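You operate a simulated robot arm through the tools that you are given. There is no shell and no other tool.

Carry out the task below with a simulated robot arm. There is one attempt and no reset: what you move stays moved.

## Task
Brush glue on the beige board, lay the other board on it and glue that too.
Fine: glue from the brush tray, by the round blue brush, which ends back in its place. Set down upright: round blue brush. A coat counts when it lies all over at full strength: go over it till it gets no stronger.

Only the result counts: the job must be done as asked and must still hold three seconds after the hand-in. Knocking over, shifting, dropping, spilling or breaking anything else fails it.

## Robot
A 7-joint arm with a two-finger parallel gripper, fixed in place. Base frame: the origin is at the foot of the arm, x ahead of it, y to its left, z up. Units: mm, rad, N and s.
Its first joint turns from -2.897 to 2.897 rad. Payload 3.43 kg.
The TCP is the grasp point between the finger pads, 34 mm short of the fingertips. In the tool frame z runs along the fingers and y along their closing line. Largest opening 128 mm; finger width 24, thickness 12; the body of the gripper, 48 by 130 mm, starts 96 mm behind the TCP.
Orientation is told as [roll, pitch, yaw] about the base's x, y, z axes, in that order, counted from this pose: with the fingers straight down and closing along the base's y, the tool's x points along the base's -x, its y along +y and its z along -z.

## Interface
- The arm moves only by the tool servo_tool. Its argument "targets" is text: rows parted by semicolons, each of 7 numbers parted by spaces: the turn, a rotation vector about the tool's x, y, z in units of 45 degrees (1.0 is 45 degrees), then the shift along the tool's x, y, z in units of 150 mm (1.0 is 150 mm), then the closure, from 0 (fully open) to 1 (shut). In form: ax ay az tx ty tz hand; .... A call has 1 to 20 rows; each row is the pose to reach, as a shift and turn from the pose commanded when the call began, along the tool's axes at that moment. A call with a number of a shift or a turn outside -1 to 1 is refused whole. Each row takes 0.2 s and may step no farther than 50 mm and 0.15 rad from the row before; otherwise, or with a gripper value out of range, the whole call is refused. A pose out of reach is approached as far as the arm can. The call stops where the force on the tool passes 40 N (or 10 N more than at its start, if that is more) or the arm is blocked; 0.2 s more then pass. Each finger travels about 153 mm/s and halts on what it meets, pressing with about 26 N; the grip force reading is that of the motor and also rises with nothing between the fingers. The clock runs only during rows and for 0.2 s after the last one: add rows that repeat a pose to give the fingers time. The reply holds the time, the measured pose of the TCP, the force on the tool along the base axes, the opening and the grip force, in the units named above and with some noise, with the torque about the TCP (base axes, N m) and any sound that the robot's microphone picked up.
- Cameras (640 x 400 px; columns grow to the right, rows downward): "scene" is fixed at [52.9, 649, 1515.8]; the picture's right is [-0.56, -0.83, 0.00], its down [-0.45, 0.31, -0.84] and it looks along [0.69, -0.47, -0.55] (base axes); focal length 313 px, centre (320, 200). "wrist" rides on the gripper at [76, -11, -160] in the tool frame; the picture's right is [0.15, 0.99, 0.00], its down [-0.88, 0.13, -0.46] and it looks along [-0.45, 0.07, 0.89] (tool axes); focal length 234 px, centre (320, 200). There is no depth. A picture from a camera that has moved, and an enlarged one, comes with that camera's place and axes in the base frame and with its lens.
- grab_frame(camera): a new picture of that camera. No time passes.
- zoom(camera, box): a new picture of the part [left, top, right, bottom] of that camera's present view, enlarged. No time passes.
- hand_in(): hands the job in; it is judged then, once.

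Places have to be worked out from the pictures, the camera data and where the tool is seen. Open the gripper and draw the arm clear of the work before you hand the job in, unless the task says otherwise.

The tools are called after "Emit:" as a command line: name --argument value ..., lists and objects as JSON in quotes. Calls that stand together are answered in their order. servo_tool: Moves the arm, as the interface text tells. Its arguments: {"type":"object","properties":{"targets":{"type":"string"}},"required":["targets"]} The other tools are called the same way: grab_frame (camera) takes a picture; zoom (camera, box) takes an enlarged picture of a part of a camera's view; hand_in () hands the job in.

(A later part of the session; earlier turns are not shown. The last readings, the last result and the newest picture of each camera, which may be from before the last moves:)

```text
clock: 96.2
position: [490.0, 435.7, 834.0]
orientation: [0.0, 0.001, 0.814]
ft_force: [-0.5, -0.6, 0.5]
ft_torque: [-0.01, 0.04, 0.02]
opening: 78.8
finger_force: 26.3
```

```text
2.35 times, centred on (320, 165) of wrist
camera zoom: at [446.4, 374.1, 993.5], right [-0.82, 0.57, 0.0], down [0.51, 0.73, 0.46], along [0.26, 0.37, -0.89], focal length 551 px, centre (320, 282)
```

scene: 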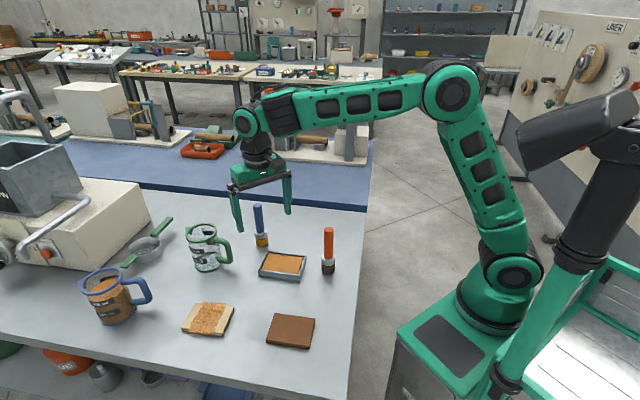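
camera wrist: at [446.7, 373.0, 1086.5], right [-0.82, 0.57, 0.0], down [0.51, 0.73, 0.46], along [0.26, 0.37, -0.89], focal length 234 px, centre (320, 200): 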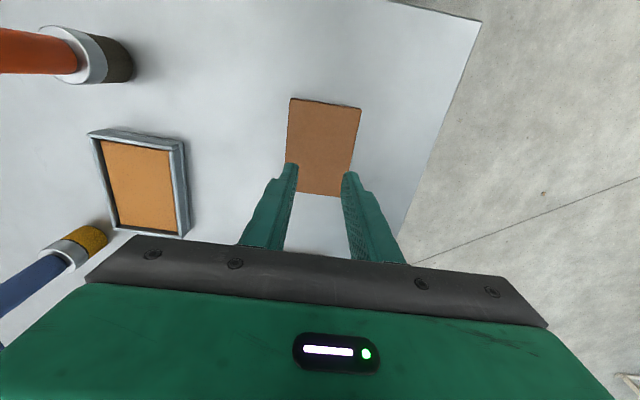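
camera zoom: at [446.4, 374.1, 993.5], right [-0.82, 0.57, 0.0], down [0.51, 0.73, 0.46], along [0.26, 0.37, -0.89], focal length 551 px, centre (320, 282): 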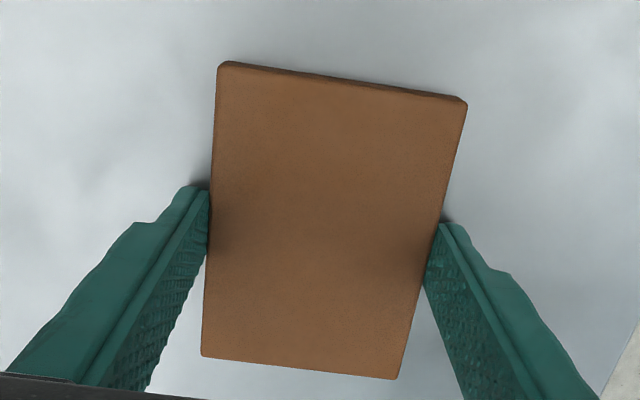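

The fingers grip at full depth. I'm lifting slowly, a couple of millimetres per row, to see whether it holds.

Emit:
servo_tool --targets "0 0 0 0 0 -0.01 1; 0 0 0 0 0 -0.02 1; 0 0 0 0 0 -0.035 1; 0 0 0 0 0 -0.05 1; 0 0 0 0 0 -0.07 1; 0 0 0 0 0 -0.07 1"

Emit:
zoom --camera "scene" --box '[255, 300, 335, 360]'

```text
clock: 97.6
position: [490.2, 436.7, 845.0]
orientation: [0.0, -0.001, 0.815]
ft_force: [0.5, -0.2, -0.3]
ft_torque: [-0.01, 0.05, -0.03]
opening: 79.1
finger_force: 26.3
```

```text
6.67 times, centred on (295, 330) of scene
camera zoom: at [52.9, 649.0, 1515.8], right [-0.56, -0.83, 0.0], down [-0.45, 0.31, -0.84], along [0.69, -0.47, -0.55], focal length 2089 px, centre (487, -667)
```

zoom: 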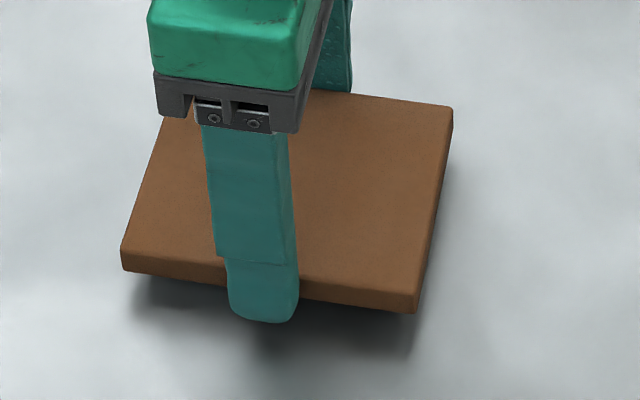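

The board comes up with the fingers this time. I'm continuing to lift gently.

Emit:
servo_tool --targets "0 0 0 0 0 -0.03 1; 0 0 0 0 0 -0.07 1; 0 0 0 0 0 -0.12 1; 0 0 0 0 0 -0.17 1; 0 0 0 0 0 -0.22 1; 0 0 0 0 0 -0.27 1; 0 0 0 0 0 -0.31 1; 0 0 0 0 0 -0.33 1; 0 0 0 0 0 -0.33 1"

Emit:
grab_frame --camera "wrist"

```text
clock: 99.6
position: [491.3, 437.6, 894.0]
orientation: [-0.001, -0.001, 0.815]
ft_force: [0.5, 0.0, -0.4]
ft_torque: [0.01, -0.01, 0.03]
opening: 78.8
finger_force: 26.3
```

```text
taken
camera wrist: at [447.0, 373.8, 1053.5], right [-0.82, 0.57, 0.0], down [0.51, 0.73, 0.46], along [0.26, 0.37, -0.89], focal length 234 px, centre (320, 200)
```

wrist: 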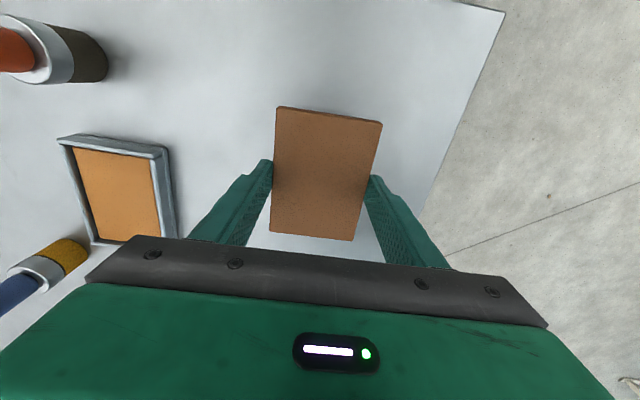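

It holds steadily at z 894. I'm carrying it towards the beige board along the boards' common long direction.

Emit:
servo_tool --targets "0 0 -0.004 -0.06 0.001 0 1; 0 0 -0.008 -0.17 0.002 0 1; 0 0 -0.012 -0.31 0.003 0 1; 0 0 -0.018 -0.46 0.004 0 1; 0 0 -0.018 -0.61 0.005 0 1; 0 0 -0.018 -0.76 0.006 0 1; 0 0 -0.018 -0.87 0.007 0 1; 0 0 -0.018 -0.93 0.007 0 1; 0 0 -0.018 -0.95 0.007 0 1; 0 0 -0.018 -0.95 0.007 0 1"

```text
clock: 101.8
position: [587.8, 540.2, 893.7]
orientation: [0.0, 0.0, 0.828]
ft_force: [0.2, -0.1, -0.4]
ft_torque: [-0.02, 0.0, 0.02]
opening: 79.0
finger_force: 26.4
```

The board holds well at yaw 0.828. I'm covering the remaining distance to the beige board.

Emit:
servo_tool --targets "0 0 0 -0.05 0 0 1; 0 0 0 -0.15 0 0 1; 0 0 0 -0.28 0.001 0 1; 0 0 0 -0.4 0.001 0 1; 0 0 0 -0.49 0.002 0 1; 0 0 0 -0.529 0.002 0 1; 0 0 0 -0.529 0.002 0 1; 0 0 0 -0.529 0.002 0 1"

Emit:
grab_frame --camera "wrist"

Emit:
zoom --camera "scene" --box '[150, 240, 280, 350]'

```text
clock: 103.6
position: [640.8, 599.0, 894.6]
orientation: [0.0, 0.0, 0.827]
ft_force: [-0.2, -1.5, -0.3]
ft_torque: [0.03, -0.01, -0.03]
opening: 79.1
finger_force: 25.6
```

```text
taken
camera wrist: at [598.2, 535.8, 1053.0], right [-0.83, 0.56, 0.0], down [0.5, 0.74, 0.46], along [0.26, 0.38, -0.89], focal length 234 px, centre (320, 200)
```

wrist: 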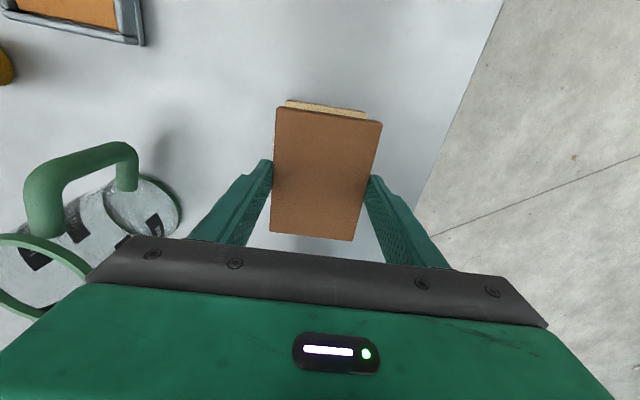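

```text
3.64 times, centred on (215, 295) of scene
camera zoom: at [52.9, 649.0, 1515.8], right [-0.56, -0.83, 0.0], down [-0.45, 0.31, -0.84], along [0.69, -0.47, -0.55], focal length 1139 px, centre (702, -146)
```

zoom: 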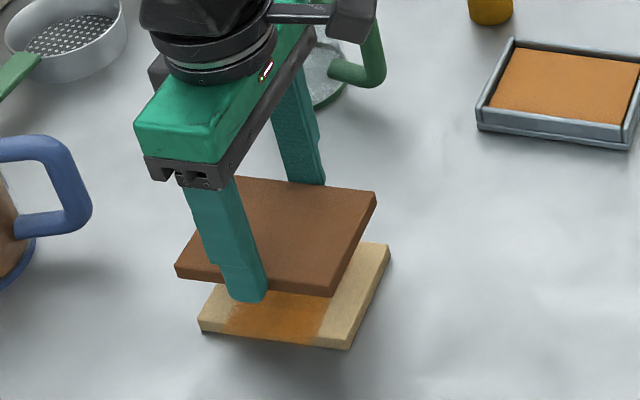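

The brown board hangs neatly over the beige one. I'm lowering gently to a few millimetres above it to check the alignment.

Emit:
servo_tool --targets "0 0 0 0 0.003 0.03 1; 0 0 0 0 0.005 0.08 1; 0 0 0 0 0.005 0.13 1; 0 0 0 0 0.005 0.18 1; 0 0 0 0 0.005 0.22 1; 0 0 0 0 0.005 0.25 1; 0 0 0 0 0.005 0.25 1; 0 0 0 0 0.005 0.25 1"

Emit:
zoom --camera "scene" --box '[170, 280, 250, 350]'

Emit:
zoom --camera "wrist" --box '[220, 70, 420, 250]'

```text
clock: 105.4
position: [641.6, 600.8, 855.7]
orientation: [0.0, -0.001, 0.826]
ft_force: [0.6, -0.4, -0.8]
ft_torque: [-0.01, -0.04, 0.01]
opening: 79.0
finger_force: 26.0
```

```text
5.71 times, centred on (210, 315) of scene
camera zoom: at [52.9, 649.0, 1515.8], right [-0.56, -0.83, 0.0], down [-0.45, 0.31, -0.84], along [0.69, -0.47, -0.55], focal length 1790 px, centre (949, -457)
```

zoom: 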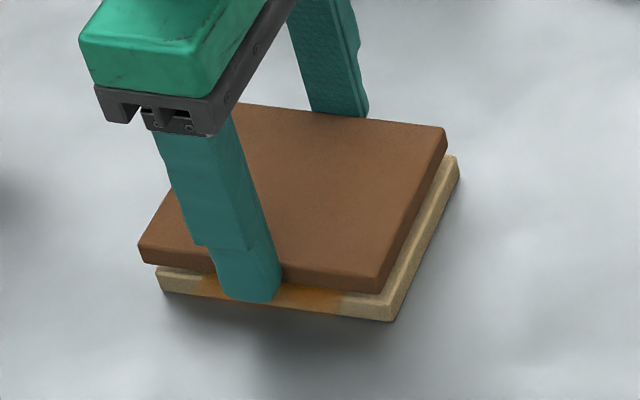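

```text
2.22 times, centred on (320, 160) of wrist
camera zoom: at [598.5, 537.0, 1015.8], right [-0.83, 0.56, 0.0], down [0.5, 0.74, 0.46], along [0.26, 0.38, -0.89], focal length 520 px, centre (320, 289)
```

zoom: 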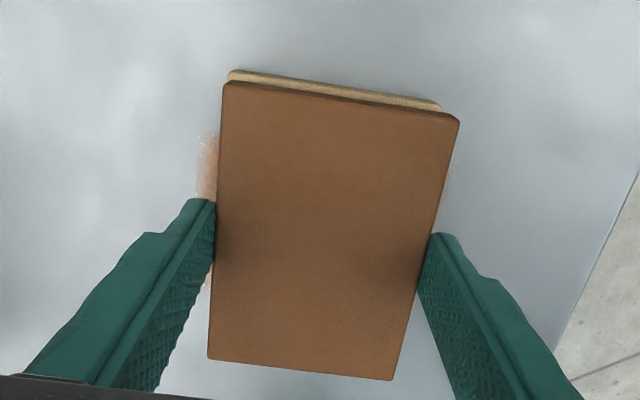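

The boards are aligned to within about 2 mm. I'm trimming the brown one slightly back along its length and lowering it slowly onto the beige.

Emit:
servo_tool --targets "0 0 0 0.006 -0.003 0.01 1; 0 0 0 0.011 -0.006 0.02 1; 0 0 0 0.011 -0.006 0.03 1; 0 0 0 0.011 -0.006 0.03 1"

Emit:
zoom --camera "scene" --box '[170, 280, 250, 350]'

```text
clock: 106.4
position: [640.5, 599.2, 853.2]
orientation: [0.0, 0.0, 0.827]
ft_force: [-0.3, -0.4, -0.4]
ft_torque: [-0.01, -0.05, -0.01]
opening: 78.7
finger_force: 25.7
```

```text
5.71 times, centred on (210, 315) of scene
camera zoom: at [52.9, 649.0, 1515.8], right [-0.56, -0.83, 0.0], down [-0.45, 0.31, -0.84], along [0.69, -0.47, -0.55], focal length 1790 px, centre (949, -457)
```

zoom: 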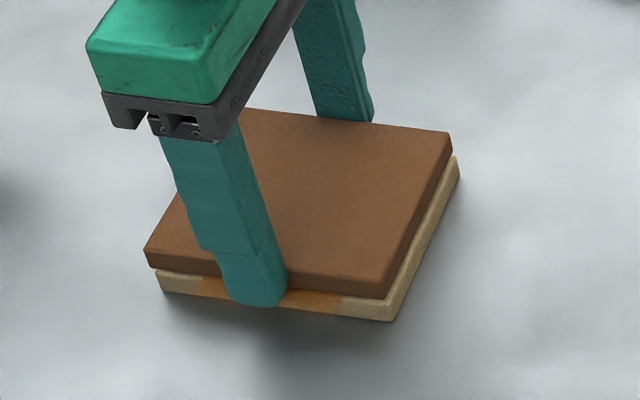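

Alignment now looks good, with a gap of roughly 2–3 mm. I'm lowering further in small steps until the force shows contact.

Emit:
servo_tool --targets "0 0 0 0 0 0.006 1; 0 0 0 0 0 0.012 1; 0 0 0 0 0 0.016 1; 0 0 0 0 0 0.016 1"

```text
clock: 107.4
position: [641.7, 598.0, 849.3]
orientation: [0.0, 0.0, 0.826]
ft_force: [0.2, 1.1, -1.0]
ft_torque: [0.0, 0.02, 0.01]
opening: 78.9
finger_force: 25.7
```

No contact yet at z 849.3, so I'm going down a little further.

Emit:
servo_tool --targets "0 0 0 0 0 0.005 1; 0 0 0 0 0 0.008 1; 0 0 0 0 0 0.008 1"

Emit:
zoom --camera "scene" --box '[170, 280, 250, 350]'

```text
clock: 108.2
position: [640.6, 598.3, 849.6]
orientation: [0.001, 0.0, 0.827]
ft_force: [0.5, -0.1, -0.2]
ft_torque: [-0.01, 0.02, 0.02]
opening: 79.2
finger_force: 26.1
```

```text
5.71 times, centred on (210, 315) of scene
camera zoom: at [52.9, 649.0, 1515.8], right [-0.56, -0.83, 0.0], down [-0.45, 0.31, -0.84], along [0.69, -0.47, -0.55], focal length 1790 px, centre (949, -457)
```

zoom: 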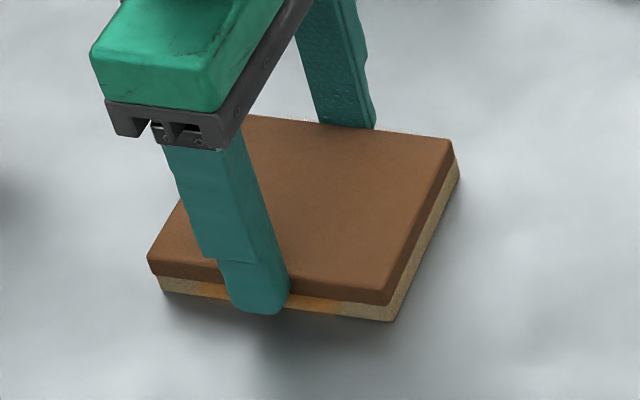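

Almost seated; I'm going another 0.8 mm.

Emit:
servo_tool --targets "0 0 0 0 0 0.003 1; 0 0 0 0 0 0.006 1; 0 0 0 0 0 0.006 1"

```text
clock: 109.0
position: [641.0, 599.0, 847.4]
orientation: [0.0, -0.002, 0.828]
ft_force: [0.9, 1.4, 5.6]
ft_torque: [-0.07, -0.01, 0.0]
opening: 78.9
finger_force: 26.0
```

The brown board is seated with about 6 N. I'm releasing the fingers gradually.

Emit:
servo_tool --targets "0 0 0 0 0 0 0.6; 0 0 0 0 0 0 0.4; 0 0 0 0 0 0 0.37; 0 0 0 0 0 0 0.35; 0 0 0 0 0 0 0.3; 0 0 0 0 0 0 0.2; 0 0 0 0 0 0 0.1; 0 0 0 0 0 0 0.1"

Emit:
zoom --camera "scene" --box '[170, 280, 250, 350]'

Emit:
zoom --camera "wrist" --box '[220, 70, 420, 250]'

```text
clock: 110.8
position: [640.3, 597.9, 848.5]
orientation: [0.0, 0.001, 0.826]
ft_force: [-1.3, 1.2, 7.9]
ft_torque: [-0.25, -0.3, -0.02]
opening: 114.3
finger_force: 0.0
```

```text
5.71 times, centred on (210, 315) of scene
camera zoom: at [52.9, 649.0, 1515.8], right [-0.56, -0.83, 0.0], down [-0.45, 0.31, -0.84], along [0.69, -0.47, -0.55], focal length 1790 px, centre (949, -457)
```

zoom: 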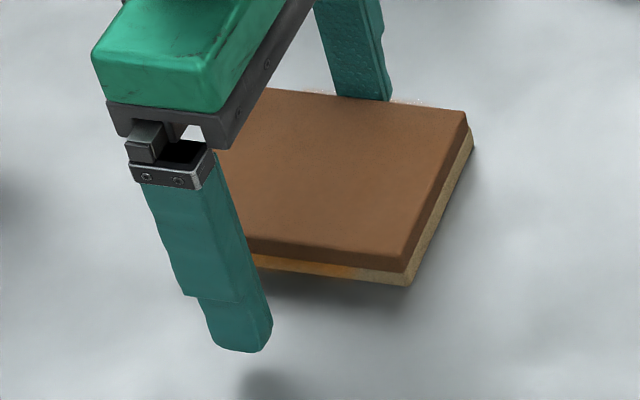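

```text
2.22 times, centred on (320, 160) of wrist
camera zoom: at [596.9, 535.1, 1007.1], right [-0.83, 0.56, 0.0], down [0.5, 0.74, 0.46], along [0.26, 0.38, -0.89], focal length 520 px, centre (320, 289)
```

zoom: 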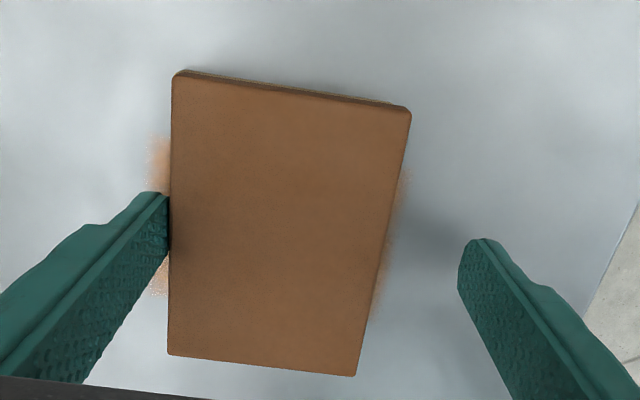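

The stack was dragged about 17 mm with the far finger while it opened; that fingertip seems to press on the beige board's rim. I'm raising slightly to relieve it before anything else.

Emit:
servo_tool --targets "0 0 0 0 0 -0.008 0.1; 0 0 0 0 0 -0.016 0.1; 0 0 0 0 0 -0.016 0.1"

Emit:
zoom --camera "scene" --box '[170, 270, 260, 350]'

Emit:
zoom --camera "wrist" --box '[220, 70, 420, 250]'

```text
clock: 111.6
position: [640.6, 597.5, 849.8]
orientation: [0.0, 0.001, 0.829]
ft_force: [0.0, -0.2, -0.2]
ft_torque: [0.05, 0.01, 0.02]
opening: 115.3
finger_force: 0.1
```

```text
5.00 times, centred on (215, 310) of scene
camera zoom: at [52.9, 649.0, 1515.8], right [-0.56, -0.83, 0.0], down [-0.45, 0.31, -0.84], along [0.69, -0.47, -0.55], focal length 1566 px, centre (845, -350)
```

zoom: 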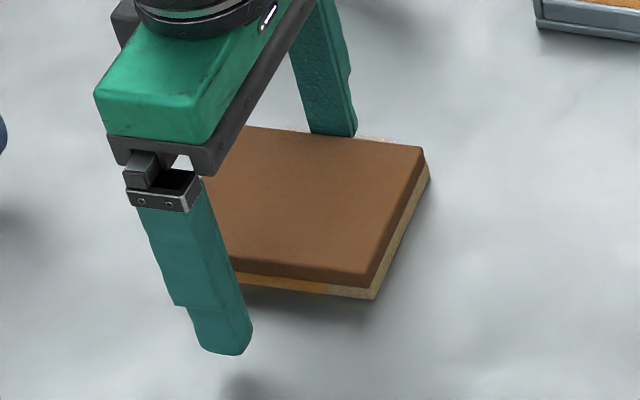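

```text
2.22 times, centred on (320, 160) of wrist
camera zoom: at [597.6, 534.9, 1009.3], right [-0.83, 0.56, 0.0], down [0.5, 0.74, 0.46], along [0.26, 0.38, -0.89], focal length 520 px, centre (320, 289)
```

zoom: 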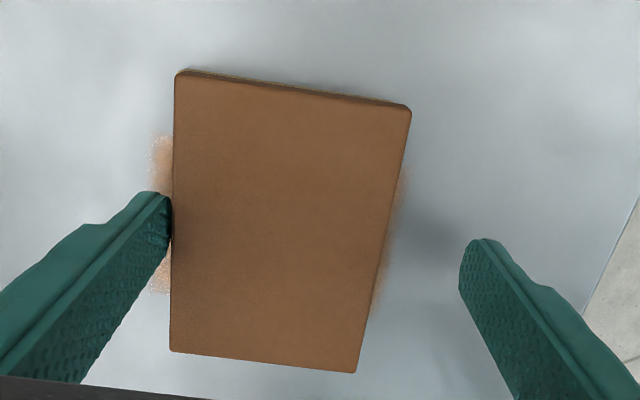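

The pressure is gone now. I'm opening the fingers fully and rising clear, then I'll measure where the stack lies.

Emit:
servo_tool --targets "0 0 0 0 0 0 0.06; 0 0 0 0 0 0 0.02; 0 0 0 0 0 0 0; 0 0 0 0 0 -0.05 0; 0 0 0 0 0 -0.2 0; 0 0 0 0 0 -0.45 0; 0 0 0 0.2 0 -0.6 0; 0 0 0 0.45 0 -0.7 0; 0 0 0 0.45 0 -0.7 0"

Emit:
zoom --camera "scene" --box '[170, 280, 250, 350]'

Emit:
grab_frame --camera "wrist"

```text
clock: 113.6
position: [593.3, 549.2, 955.2]
orientation: [0.0, 0.0, 0.828]
ft_force: [0.0, -0.2, 0.6]
ft_torque: [0.0, 0.02, 0.01]
opening: 128.1
finger_force: 0.1
```

```text
5.71 times, centred on (210, 315) of scene
camera zoom: at [52.9, 649.0, 1515.8], right [-0.56, -0.83, 0.0], down [-0.45, 0.31, -0.84], along [0.69, -0.47, -0.55], focal length 1790 px, centre (949, -457)
```

zoom: 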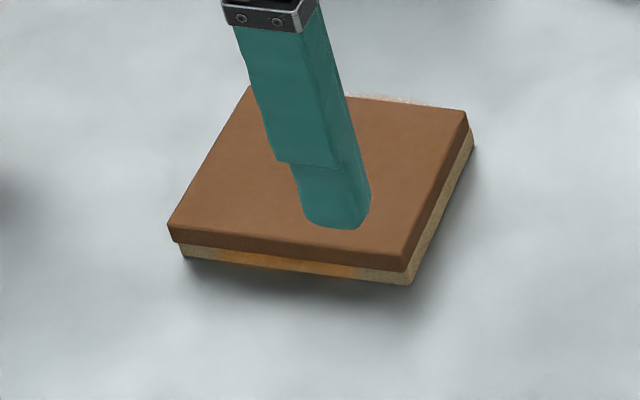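

```text
taken
camera wrist: at [550.3, 486.4, 1114.7], right [-0.83, 0.56, 0.0], down [0.5, 0.74, 0.46], along [0.26, 0.38, -0.89], focal length 234 px, centre (320, 200)
```

wrist: 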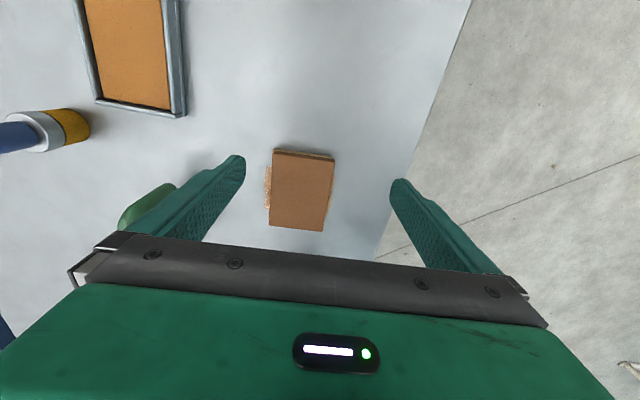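

The stack now centres near (653, 589), about 15 mm from where the beige board was. I'll look closely at how the two boards lie on each other.

Emit:
zoom --camera "wrist" --box '[250, 135, 350, 240]'

Emit:
zoom --camera "scene" --box '[185, 290, 240, 335]'

```text
3.81 times, centred on (300, 188) of wrist
camera zoom: at [550.3, 486.4, 1114.7], right [-0.83, 0.56, 0.0], down [0.5, 0.74, 0.46], along [0.26, 0.38, -0.89], focal length 892 px, centre (396, 248)
```

zoom: 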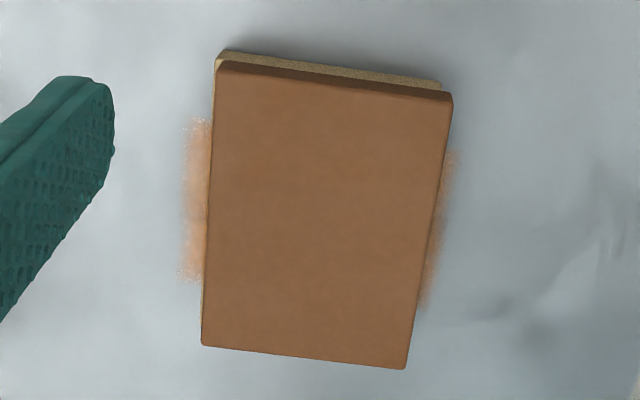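

```text
8.89 times, centred on (212, 312) of scene
camera zoom: at [52.9, 649.0, 1515.8], right [-0.56, -0.83, 0.0], down [-0.45, 0.31, -0.84], along [0.69, -0.47, -0.55], focal length 2785 px, centre (1276, -800)
```

zoom: 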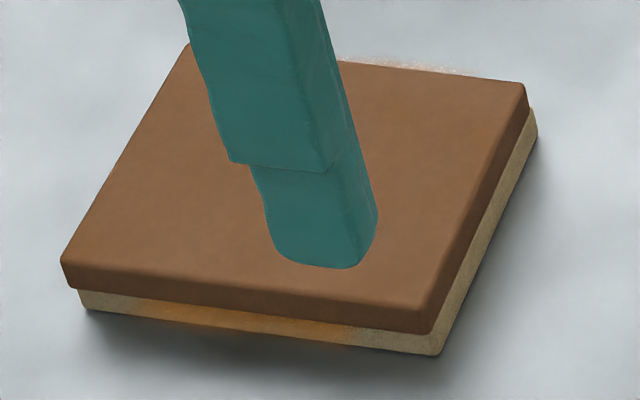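

The beige board sticks out about 2 mm on the far side, which is what the fingertip caught. I'll go back with open fingers, low enough to touch both boards, and gently square them and return them to the original spot. First I'm hovering above.

Emit:
servo_tool --targets "0 0 0 -0.2 -0.02 0 0; 0 0 0 -0.4 -0.045 0 0; 0 0 0 -0.469 -0.05 0.1 0; 0 0 0 -0.469 -0.05 0.35 0; 0 0 0 -0.469 -0.05 0.52 0; 0 0 0 -0.469 -0.05 0.52 0; 0 0 0 -0.469 -0.05 0.52 0"

Emit:
grab_frame --camera "wrist"

Emit:
zoom --camera "scene" --box '[160, 260, 260, 350]'

```text
clock: 115.2
position: [646.5, 595.5, 877.3]
orientation: [-0.001, -0.001, 0.828]
ft_force: [0.6, -0.3, 0.0]
ft_torque: [0.01, -0.03, 0.01]
opening: 128.1
finger_force: 0.1
```

```text
taken
camera wrist: at [604.4, 532.4, 1036.0], right [-0.83, 0.56, 0.0], down [0.5, 0.74, 0.46], along [0.26, 0.38, -0.89], focal length 234 px, centre (320, 200)
```

wrist: 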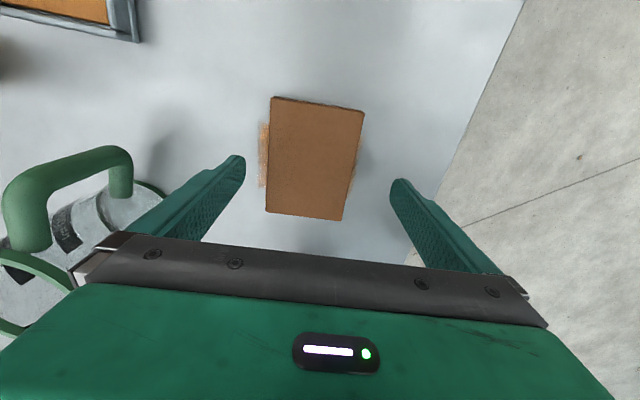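

```text
4.44 times, centred on (210, 305) of scene
camera zoom: at [52.9, 649.0, 1515.8], right [-0.56, -0.83, 0.0], down [-0.45, 0.31, -0.84], along [0.69, -0.47, -0.55], focal length 1392 px, centre (809, -267)
```

zoom: 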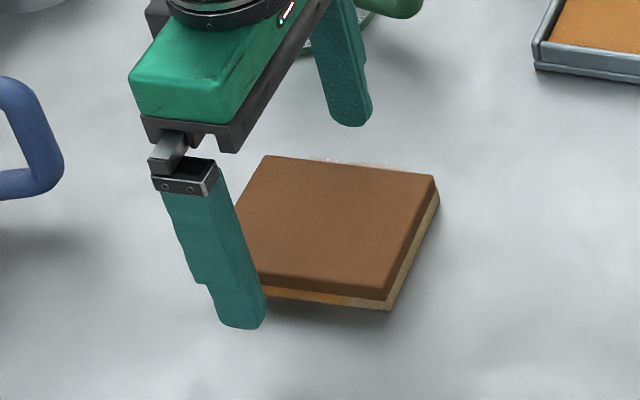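

The fingers clear both sides of the stack and the jug is well away. I'm lowering to table level, stopping about 3 mm above the table.

Emit:
servo_tool --targets "0 0 0 0 0 0.1 0; 0 0 0 0 0 0.2 0; 0 0 0 0 0 0.255 0; 0 0 0 0 0 0.265 0; 0 0 0 0 0 0.265 0"

Emit:
zoom --camera "wrist" --box '[200, 70, 440, 250]'

Emit:
zoom --camera "scene" --box '[160, 270, 260, 360]'

```text
clock: 116.4
position: [648.1, 595.4, 836.8]
orientation: [0.0, -0.001, 0.827]
ft_force: [-1.5, -0.7, -0.4]
ft_torque: [0.0, 0.0, 0.02]
opening: 128.0
finger_force: 0.1
```

```text
2.22 times, centred on (320, 160) of wrist
camera zoom: at [605.0, 531.8, 996.6], right [-0.83, 0.56, 0.0], down [0.5, 0.74, 0.46], along [0.26, 0.38, -0.89], focal length 520 px, centre (320, 289)
```

zoom: 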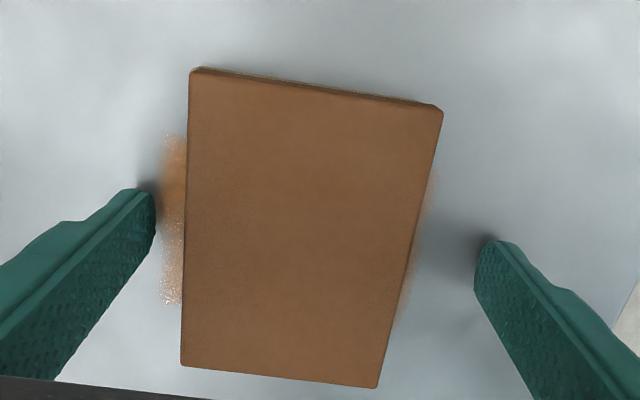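

```text
4.44 times, centred on (210, 315) of scene
camera zoom: at [52.9, 649.0, 1515.8], right [-0.56, -0.83, 0.0], down [-0.45, 0.31, -0.84], along [0.69, -0.47, -0.55], focal length 1392 px, centre (809, -311)
```

zoom: 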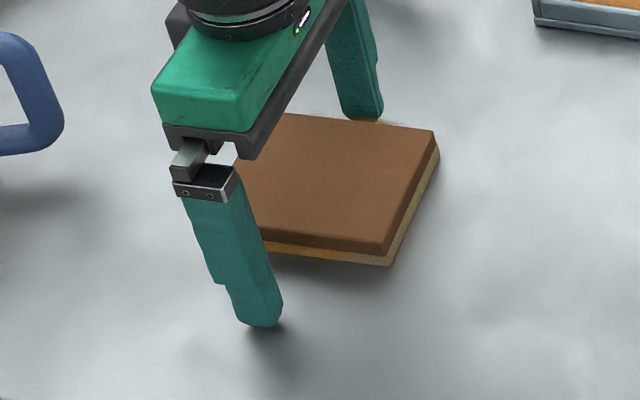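

Clear on both sides at z 837. I'm shifting 7 mm back towards the original centre line and closing slowly so the far finger eases the stack back.

Emit:
servo_tool --targets "0 0 0 0 0.015 0 0; 0 0 0 0 0.03 0 0; 0 0 0 0 0.045 0 0; 0 0 0 0 0.045 0 0.05; 0 0 0 0 0.045 0 0.08; 0 0 0 0 0.045 0 0.1; 0 0 0 0 0.045 0 0.115; 0 0 0 0 0.045 0 0.13; 0 0 0 0 0.045 0 0.145; 0 0 0 0 0.045 0 0.16; 0 0 0 0 0.045 0 0.175; 0 0 0 0 0.045 0 0.19; 0 0 0 0 0.045 0 0.205; 0 0 0 0 0.045 0 0.22; 0 0 0 0 0.045 0 0.235; 0 0 0 0 0.045 0 0.25"

Emit:
zoom --camera "wrist" --box '[200, 70, 440, 250]'

Emit:
zoom --camera "scene" --box '[160, 270, 260, 360]'

```text
clock: 119.8
position: [643.4, 600.4, 838.1]
orientation: [0.001, 0.0, 0.828]
ft_force: [0.1, 0.4, -0.4]
ft_torque: [-0.02, -0.03, 0.0]
opening: 95.9
finger_force: 0.8
```

```text
2.22 times, centred on (320, 160) of wrist
camera zoom: at [599.9, 537.2, 997.0], right [-0.83, 0.56, 0.0], down [0.5, 0.74, 0.46], along [0.26, 0.38, -0.89], focal length 520 px, centre (320, 289)
```

zoom: 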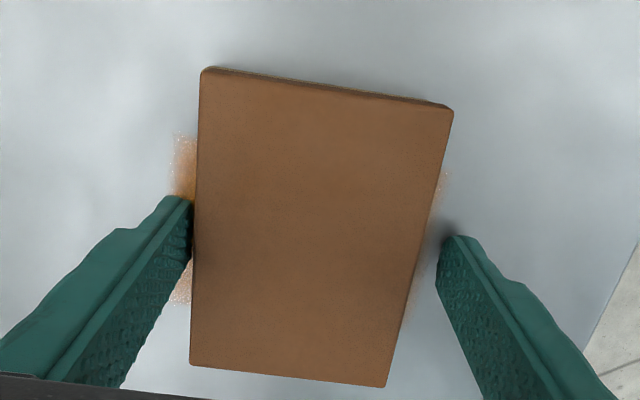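

```text
4.44 times, centred on (210, 315) of scene
camera zoom: at [52.9, 649.0, 1515.8], right [-0.56, -0.83, 0.0], down [-0.45, 0.31, -0.84], along [0.69, -0.47, -0.55], focal length 1392 px, centre (809, -311)
```

zoom: 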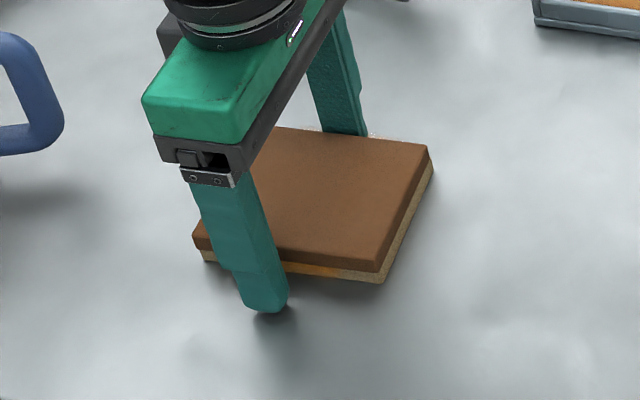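

The stack slides back with the far finger as one piece. I'm continuing to close slowly to square both boards.

Emit:
servo_tool --targets "0 0 0 0 0 0 0.265; 0 0 0 0 0 0 0.28; 0 0 0 0 0 0 0.295; 0 0 0 0 0 0 0.31; 0 0 0 0 0 0 0.325; 0 0 0 0 0 0 0.34; 0 0 0 0 0 0 0.352; 0 0 0 0 0 0 0.362; 0 0 0 0 0 0 0.372; 0 0 0 0 0 0 0.38; 0 0 0 0 0 0 0.387; 0 0 0 0 0 0 0.395; 0 0 0 0 0 0 0.41; 0 0 0 0 0 0 0.41"

Emit:
zoom --camera "wrist" --box '[200, 70, 440, 250]'

Emit:
zoom --camera "scene" --box '[160, 270, 260, 360]'

```text
clock: 122.8
position: [643.1, 600.0, 838.4]
orientation: [-0.001, 0.001, 0.825]
ft_force: [0.3, 0.1, 0.7]
ft_torque: [0.02, -0.01, 0.01]
opening: 79.1
finger_force: 26.4
```

```text
2.22 times, centred on (320, 160) of wrist
camera zoom: at [599.9, 537.2, 997.0], right [-0.83, 0.56, 0.0], down [0.5, 0.74, 0.46], along [0.26, 0.38, -0.89], focal length 520 px, centre (320, 289)
```

zoom: 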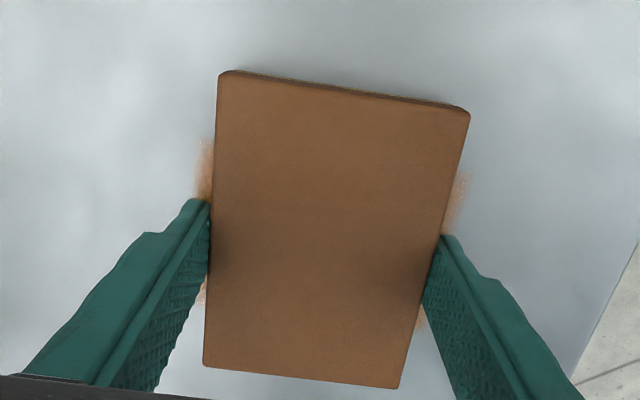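

```text
4.44 times, centred on (210, 315) of scene
camera zoom: at [52.9, 649.0, 1515.8], right [-0.56, -0.83, 0.0], down [-0.45, 0.31, -0.84], along [0.69, -0.47, -0.55], focal length 1392 px, centre (809, -311)
```

zoom: 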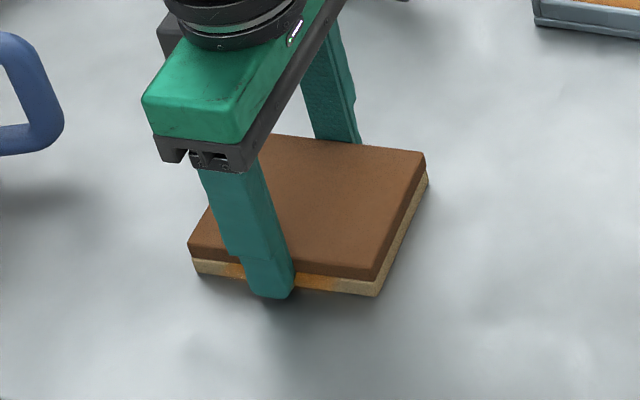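

Both boards are squared at the original spot with a 79.1 mm grip. I'm opening slowly with no vertical load and checking that nothing is dragged.

Emit:
servo_tool --targets "0 0 0 0 0 0 0.385; 0 0 0 0 0 0 0.375; 0 0 0 0 0 0 0.36; 0 0 0 0 0 0 0.34; 0 0 0 0 0 0 0.31; 0 0 0 0 0 0 0.27; 0 0 0 0 0 0 0.22; 0 0 0 0 0 0 0.16; 0 0 0 0 0 0 0.1; 0 0 0 0 0 0 0.05; 0 0 0 0 0 0 0.05"

Emit:
zoom --camera "wrist" --box '[200, 70, 440, 250]'

Emit:
zoom --camera "scene" --box '[160, 270, 260, 360]'

```text
clock: 125.2
position: [643.3, 600.3, 837.9]
orientation: [-0.001, 0.0, 0.826]
ft_force: [0.2, 0.8, -0.4]
ft_torque: [0.0, 0.0, 0.0]
opening: 121.7
finger_force: 0.1
```

```text
2.22 times, centred on (320, 160) of wrist
camera zoom: at [599.9, 537.2, 997.0], right [-0.83, 0.56, 0.0], down [0.5, 0.74, 0.46], along [0.26, 0.38, -0.89], focal length 520 px, centre (320, 289)
```

zoom: 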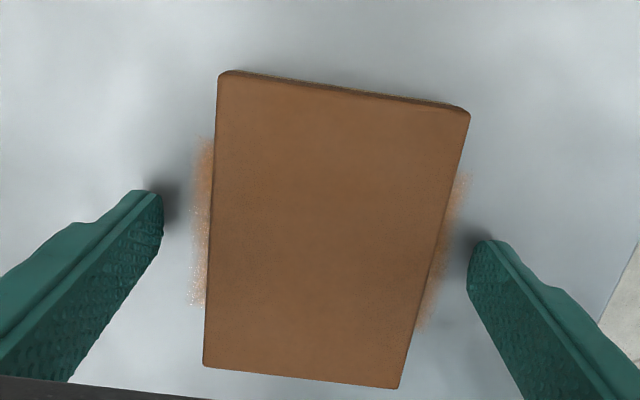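

```text
4.44 times, centred on (210, 315) of scene
camera zoom: at [52.9, 649.0, 1515.8], right [-0.56, -0.83, 0.0], down [-0.45, 0.31, -0.84], along [0.69, -0.47, -0.55], focal length 1392 px, centre (809, -311)
```

zoom: 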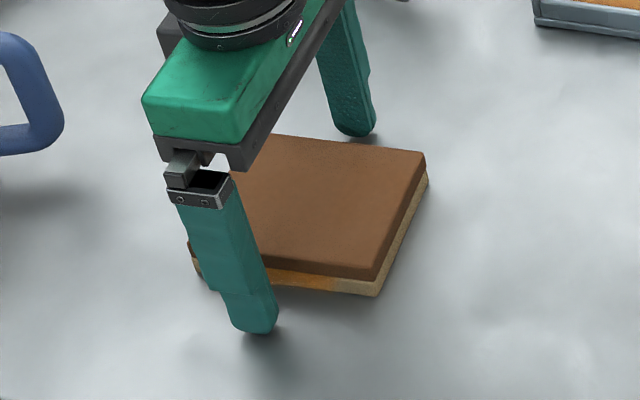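

The stack stays put, squared. I'm rising straight up and then turning the gripper back.

Emit:
servo_tool --targets "0 0 0 0 0 -0.1 0; 0 0 0 0 0 -0.3 0; 0 0 0 0 0 -0.55 0; 0 0 0 0 0 -0.8 0; 0 0 0 0 0 -1 0; 0 0 0 0 0 -1 0"

Emit:
zoom --camera "scene" --box '[170, 280, 250, 350]'

Emit:
grab_frame --camera "wrist"

```text
clock: 126.6
position: [642.5, 599.2, 986.9]
orientation: [0.0, -0.001, 0.826]
ft_force: [-0.5, 1.2, -0.3]
ft_torque: [0.02, 0.02, 0.02]
opening: 128.0
finger_force: 0.0
```

```text
5.71 times, centred on (210, 315) of scene
camera zoom: at [52.9, 649.0, 1515.8], right [-0.56, -0.83, 0.0], down [-0.45, 0.31, -0.84], along [0.69, -0.47, -0.55], focal length 1790 px, centre (949, -457)
```

zoom: 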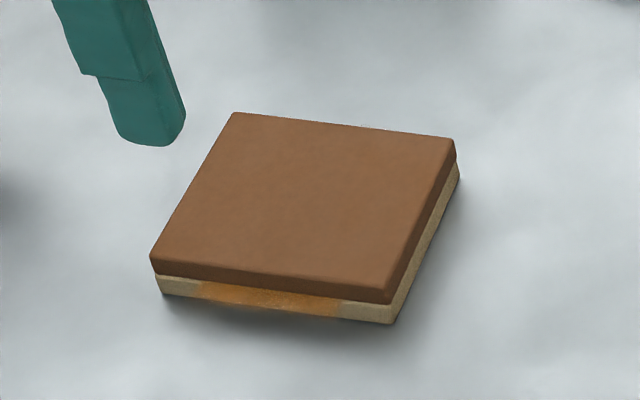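

```text
taken
camera wrist: at [599.7, 535.7, 1146.8], right [-0.83, 0.56, 0.0], down [0.5, 0.74, 0.46], along [0.26, 0.38, -0.89], focal length 234 px, centre (320, 200)
```

wrist: 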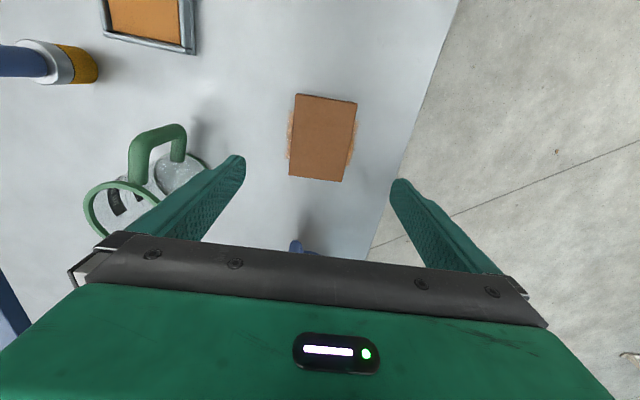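

The stack is well squared at centre (641, 600). I'm turning the gripper back to yaw 0 while moving up and towards the brush, staying clear of the jug.

Emit:
servo_tool --targets "0 0 0.17 0.07 -0.14 -0.1 0; 0 0 0.34 0.14 -0.28 -0.2 0.1; 0 0 0.51 0.21 -0.42 -0.3 0.2; 0 0 0.68 0.28 -0.56 -0.4 0.3; 0 0 0.84 0.35 -0.7 -0.4 0.4; 0 0 1 0.411 -0.833 -0.4 0.4; 0 0 1 0.411 -0.833 -0.4 0.4; 0 0 1 0.411 -0.833 -0.4 0.4"

```text
clock: 128.4
position: [691.5, 471.6, 1046.9]
orientation: [-0.001, 0.002, 0.04]
ft_force: [0.5, 0.3, -0.2]
ft_torque: [-0.02, 0.0, -0.03]
opening: 77.1
finger_force: 0.1
```

The yaw is nearly zero. I'm going over to the blue brush at safe height.

Emit:
servo_tool --targets "0 0 0.02 -0.17 -0.2 0 0.4; 0 0 0.051 -0.37 -0.42 0 0.4; 0 0 0.051 -0.58 -0.64 0 0.4; 0 0 0.051 -0.8 -0.8 0 0.4; 0 0 0.051 -0.98 -0.853 0 0.4; 0 0 0.051 -0.98 -0.853 0 0.4; 0 0 0.051 -0.98 -0.853 0 0.4"

Emit:
grab_frame --camera "wrist"

```text
clock: 130.0
position: [845.8, 346.2, 1049.5]
orientation: [0.001, -0.001, 0.0]
ft_force: [0.1, 0.0, 0.1]
ft_torque: [0.05, 0.0, 0.0]
opening: 76.9
finger_force: 0.1
```

```text
taken
camera wrist: at [770.2, 335.1, 1208.4], right [-0.15, 0.99, 0.0], down [0.88, 0.13, 0.46], along [0.45, 0.07, -0.89], focal length 234 px, centre (320, 200)
```

wrist: 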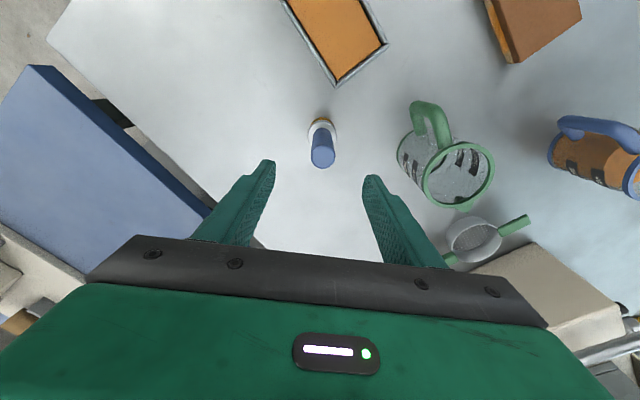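

The brush top reads (845, 349), right below the gripper. I'm descending halfway with the fingers open.

Emit:
servo_tool --targets "0 0 0 0.005 0.02 0.2 0.4; 0 0 0 0.005 0.02 0.45 0.4; 0 0 0 0.005 0.02 0.6 0.4; 0 0 0 0.005 0.02 0.6 0.4; 0 0 0 0.005 0.02 0.6 0.4"

Emit:
grab_frame --camera "wrist"

```text
clock: 131.2
position: [844.2, 350.4, 956.3]
orientation: [0.001, 0.0, 0.002]
ft_force: [0.0, -0.9, -0.8]
ft_torque: [-0.01, -0.01, 0.03]
opening: 76.7
finger_force: 0.1
```

```text
taken
camera wrist: at [768.2, 338.3, 1116.5], right [-0.15, 0.99, 0.0], down [0.88, 0.13, 0.46], along [0.45, 0.07, -0.89], focal length 234 px, centre (320, 200)
```

wrist: 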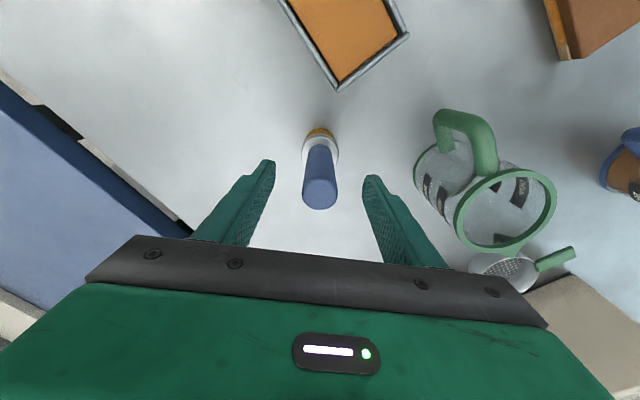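

The handle is centred between the fingers. I'm lowering to the grasp height and closing.

Emit:
servo_tool --targets "0 0 0 0 0 0.15 0.4; 0 0 0 0 0 0.3 0.4; 0 0 0 0 0 0.357 0.4; 0 0 0 0 0 0.357 0.4; 0 0 0 0 0 0.357 0.55; 0 0 0 0 0 0.357 0.65; 0 0 0 0 0 0.357 0.75; 0 0 0 0 0 0.357 0.85; 0 0 0 0 0 0.357 1; 0 0 0 0 0 0.357 1"

Emit:
zoom --camera "scene" --box '[230, 180, 300, 260]'

```text
clock: 133.4
position: [845.5, 350.5, 904.3]
orientation: [-0.001, 0.001, 0.001]
ft_force: [0.0, -0.1, 0.2]
ft_torque: [0.02, -0.03, 0.02]
opening: 26.5
finger_force: 26.3
```

```text
5.00 times, centred on (265, 220) of scene
camera zoom: at [52.9, 649.0, 1515.8], right [-0.56, -0.83, 0.0], down [-0.45, 0.31, -0.84], along [0.69, -0.47, -0.55], focal length 1566 px, centre (595, 100)
```

zoom: 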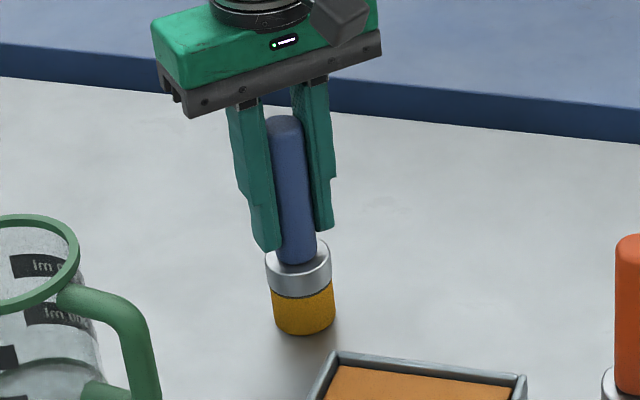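

The brush is gripped again with the table at TCP z about 903. I'm lifting it and going to the tray for fresh glue.

Emit:
servo_tool --targets "0 0 0 0 0 -0.15 1; 0 0 0 0 0 -0.35 1; 0 0 0 0.03 0 -0.5 1; 0 0 0 0.25 -0.005 -0.5 1; 0 0 0 0.5 -0.01 -0.5 1; 0 0 0 0.75 -0.015 -0.5 1; 0 0 0 0.95 -0.017 -0.5 1; 0 0 0 0.95 -0.017 -0.5 1; 0 0 0 0.95 -0.017 -0.5 1"

Emit:
zoom --camera "scene" --box '[230, 190, 330, 290]'

```text
clock: 135.4
position: [701.4, 348.5, 977.8]
orientation: [0.0, 0.0, 0.002]
ft_force: [-0.1, -0.6, -1.3]
ft_torque: [0.0, 0.01, 0.04]
opening: 26.4
finger_force: 26.1
```

```text
4.00 times, centred on (280, 240) of scene
camera zoom: at [52.9, 649.0, 1515.8], right [-0.56, -0.83, 0.0], down [-0.45, 0.31, -0.84], along [0.69, -0.47, -0.55], focal length 1253 px, centre (480, 40)
```

zoom: 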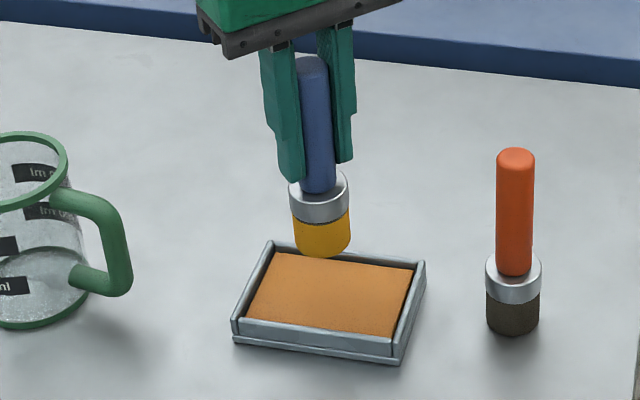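

Above the tray centre. I'm lowering to just above the glue.

Emit:
servo_tool --targets "0 0 0 -0.008 0 0.15 1; 0 0 0 -0.008 0 0.3 1; 0 0 0 -0.008 0 0.345 1; 0 0 0 -0.008 0 0.345 1"

```text
clock: 136.4
position: [702.8, 347.9, 925.3]
orientation: [0.0, 0.0, 0.002]
ft_force: [-0.2, 0.8, 0.1]
ft_torque: [0.04, -0.02, 0.03]
opening: 26.3
finger_force: 25.9
```

I'm easing down another 1.5 mm for the dip.

Emit:
servo_tool --targets "0 0 0 0 0 0.005 1; 0 0 0 0 0 0.01 1; 0 0 0 0 0 0.01 1"

```text
clock: 137.2
position: [702.3, 348.1, 925.2]
orientation: [0.0, 0.0, 0.003]
ft_force: [0.1, 0.5, -0.9]
ft_torque: [-0.02, -0.01, 0.0]
opening: 26.2
finger_force: 26.0
```

Still no contact; another millimetre and a half.

Emit:
servo_tool --targets "0 0 0 0 0 0.005 1; 0 0 0 0 0 0.01 1; 0 0 0 0 0 0.01 1"

```text
clock: 138.0
position: [702.5, 348.5, 924.5]
orientation: [0.0, -0.001, 0.002]
ft_force: [-0.3, 0.9, -0.7]
ft_torque: [-0.01, -0.03, 0.0]
opening: 26.4
finger_force: 26.3
```

Not yet in contact; I'm going another millimetre.

Emit:
servo_tool --targets "0 0 0 0 0 0.004 1; 0 0 0 0 0 0.007 1; 0 0 0 0 0 0.007 1"

```text
clock: 138.8
position: [702.4, 348.1, 923.2]
orientation: [0.001, 0.0, 0.002]
ft_force: [0.2, 0.7, 9.6]
ft_torque: [0.01, 0.04, 0.0]
opening: 26.1
finger_force: 25.5
```

Contact at 9.6 N, so the brush is loaded. I'm lifting and heading to the stack.

Emit:
servo_tool --targets "0 0 0 0 0 -0.005 1; 0 0 0 0 0 -0.2 1; 0 0 0 0 0 -0.45 1; 0 0 0 0.05 0.22 -0.48 1; 0 0 0 0.1 0.5 -0.48 1; 0 0 0 0.15 0.78 -0.48 1; 0 0 0 0.2 1 -0.48 1; 0 0 0 0.2 1 -0.48 1; 0 0 0 0.2 1 -0.48 1"

Emit:
zoom --camera "wrist" --box '[320, 60, 480, 200]'

Emit:
zoom --camera "scene" --box '[180, 290, 244, 338]'

```text
clock: 140.8
position: [671.5, 500.4, 996.0]
orientation: [0.001, -0.002, 0.001]
ft_force: [-0.4, -0.1, -1.0]
ft_torque: [-0.01, 0.03, 0.0]
opening: 26.4
finger_force: 26.4
```

```text
2.86 times, centred on (400, 130) of wrist
camera zoom: at [596.3, 488.0, 1155.1], right [-0.15, 0.99, 0.0], down [0.88, 0.13, 0.46], along [0.45, 0.07, -0.89], focal length 669 px, centre (91, 400)
```

zoom: 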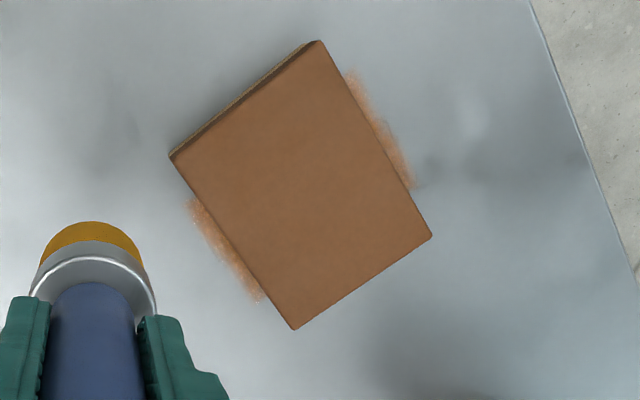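

```text
8.33 times, centred on (212, 314) of scene
camera zoom: at [52.9, 649.0, 1515.8], right [-0.56, -0.83, 0.0], down [-0.45, 0.31, -0.84], along [0.69, -0.47, -0.55], focal length 2611 px, centre (1220, -750)
```

zoom: 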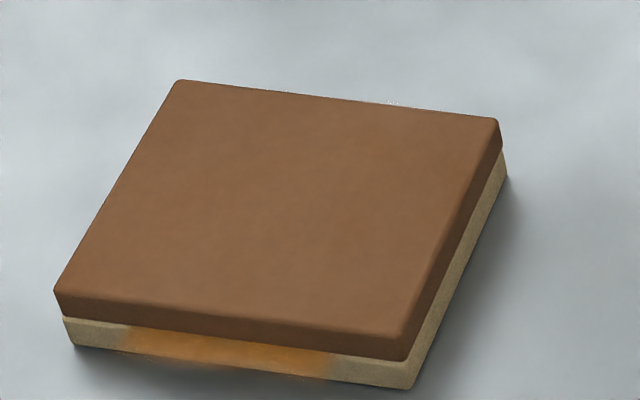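

The stack is at (640.5, 599.5), as before. I'm moving over a point at +33 mm along the brown board to start with a small test dab.

Emit:
servo_tool --targets "0 0 0 0.02 0.28 0 1; 0 0 0 0.04 0.56 0 1; 0 0 0 0.058 0.823 0 1; 0 0 0 0.058 0.823 0.2 1; 0 0 0 0.058 0.823 0.38 1; 0 0 0 0.058 0.823 0.4 1; 0 0 0 0.058 0.823 0.4 1"

```text
clock: 142.4
position: [665.2, 622.9, 934.9]
orientation: [0.0, 0.0, 0.002]
ft_force: [0.4, 0.2, -0.7]
ft_torque: [0.0, -0.01, -0.07]
opening: 26.2
finger_force: 26.2
```

I'm lowering in small steps to find contact on the brown board.

Emit:
servo_tool --targets "0 0 0 0 0 0.007 1; 0 0 0 0 0 0.014 1; 0 0 0 0 0 0.014 1"

```text
clock: 143.2
position: [665.1, 622.2, 932.3]
orientation: [0.0, 0.0, 0.003]
ft_force: [0.1, 0.2, -1.0]
ft_torque: [0.0, -0.02, 0.01]
opening: 26.1
finger_force: 25.9
```

Still free at z 932.3; another millimetre.

Emit:
servo_tool --targets "0 0 0 0 0 0.004 1; 0 0 0 0 0 0.008 1; 0 0 0 0 0 0.008 1"

```text
clock: 144.0
position: [665.7, 623.2, 931.2]
orientation: [0.0, 0.001, 0.002]
ft_force: [0.3, 0.0, -1.2]
ft_torque: [0.0, -0.01, -0.02]
opening: 26.4
finger_force: 26.4
```

Still free at z 931.2; one more millimetre.

Emit:
servo_tool --targets "0 0 0 0 0 0.004 1; 0 0 0 0 0 0.007 1; 0 0 0 0 0 0.007 1"

```text
clock: 144.8
position: [664.8, 622.9, 931.8]
orientation: [0.001, 0.0, 0.001]
ft_force: [0.6, 1.3, 5.2]
ft_torque: [0.15, -0.11, 0.01]
opening: 26.7
finger_force: 25.8
```

Contact at about 6 N. I'm lifting straight off and backing away to see what this single dab did.

Emit:
servo_tool --targets "0 0 0 0 0 -0.1 1; 0 0 0 0 0 -0.35 1; 0 0 0 0 -0.15 -0.42 1; 0 0 0 0 -0.45 -0.42 1; 0 0 0 0 -0.75 -0.42 1; 0 0 0 0 -0.82 -0.42 1; 0 0 0 0 -0.82 -0.42 1"

Emit:
zoom --camera "wrist" --box '[320, 60, 480, 200]'

Emit:
zoom --camera "scene" --box '[180, 290, 244, 338]'

```text
clock: 146.4
position: [663.4, 498.4, 993.3]
orientation: [0.001, 0.0, 0.002]
ft_force: [0.5, -0.1, -1.0]
ft_torque: [0.04, 0.0, 0.01]
opening: 26.3
finger_force: 26.1
```

```text
2.86 times, centred on (400, 130) of wrist
camera zoom: at [587.9, 486.8, 1153.2], right [-0.15, 0.99, 0.0], down [0.88, 0.13, 0.46], along [0.45, 0.07, -0.89], focal length 669 px, centre (91, 400)
```

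zoom: 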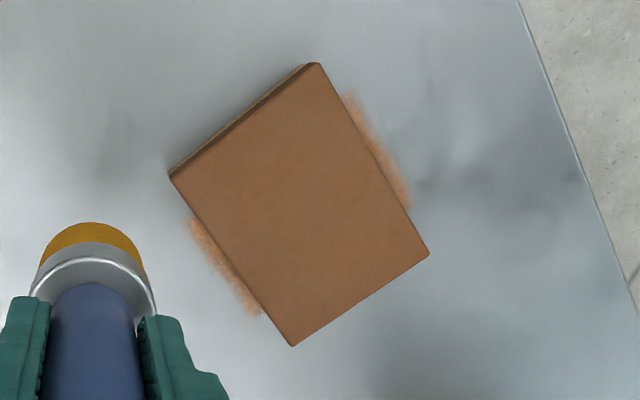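

```text
8.33 times, centred on (212, 314) of scene
camera zoom: at [52.9, 649.0, 1515.8], right [-0.56, -0.83, 0.0], down [-0.45, 0.31, -0.84], along [0.69, -0.47, -0.55], focal length 2611 px, centre (1220, -750)
```

zoom: 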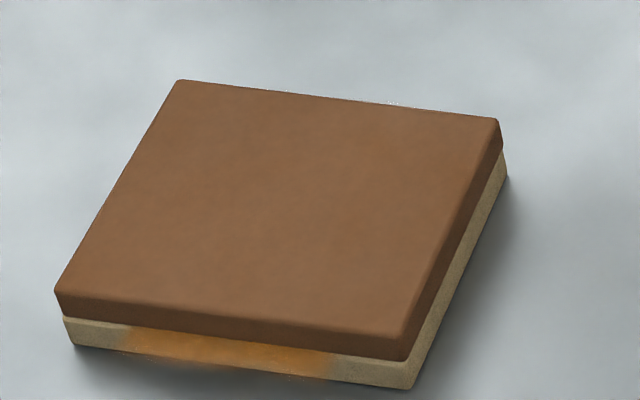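

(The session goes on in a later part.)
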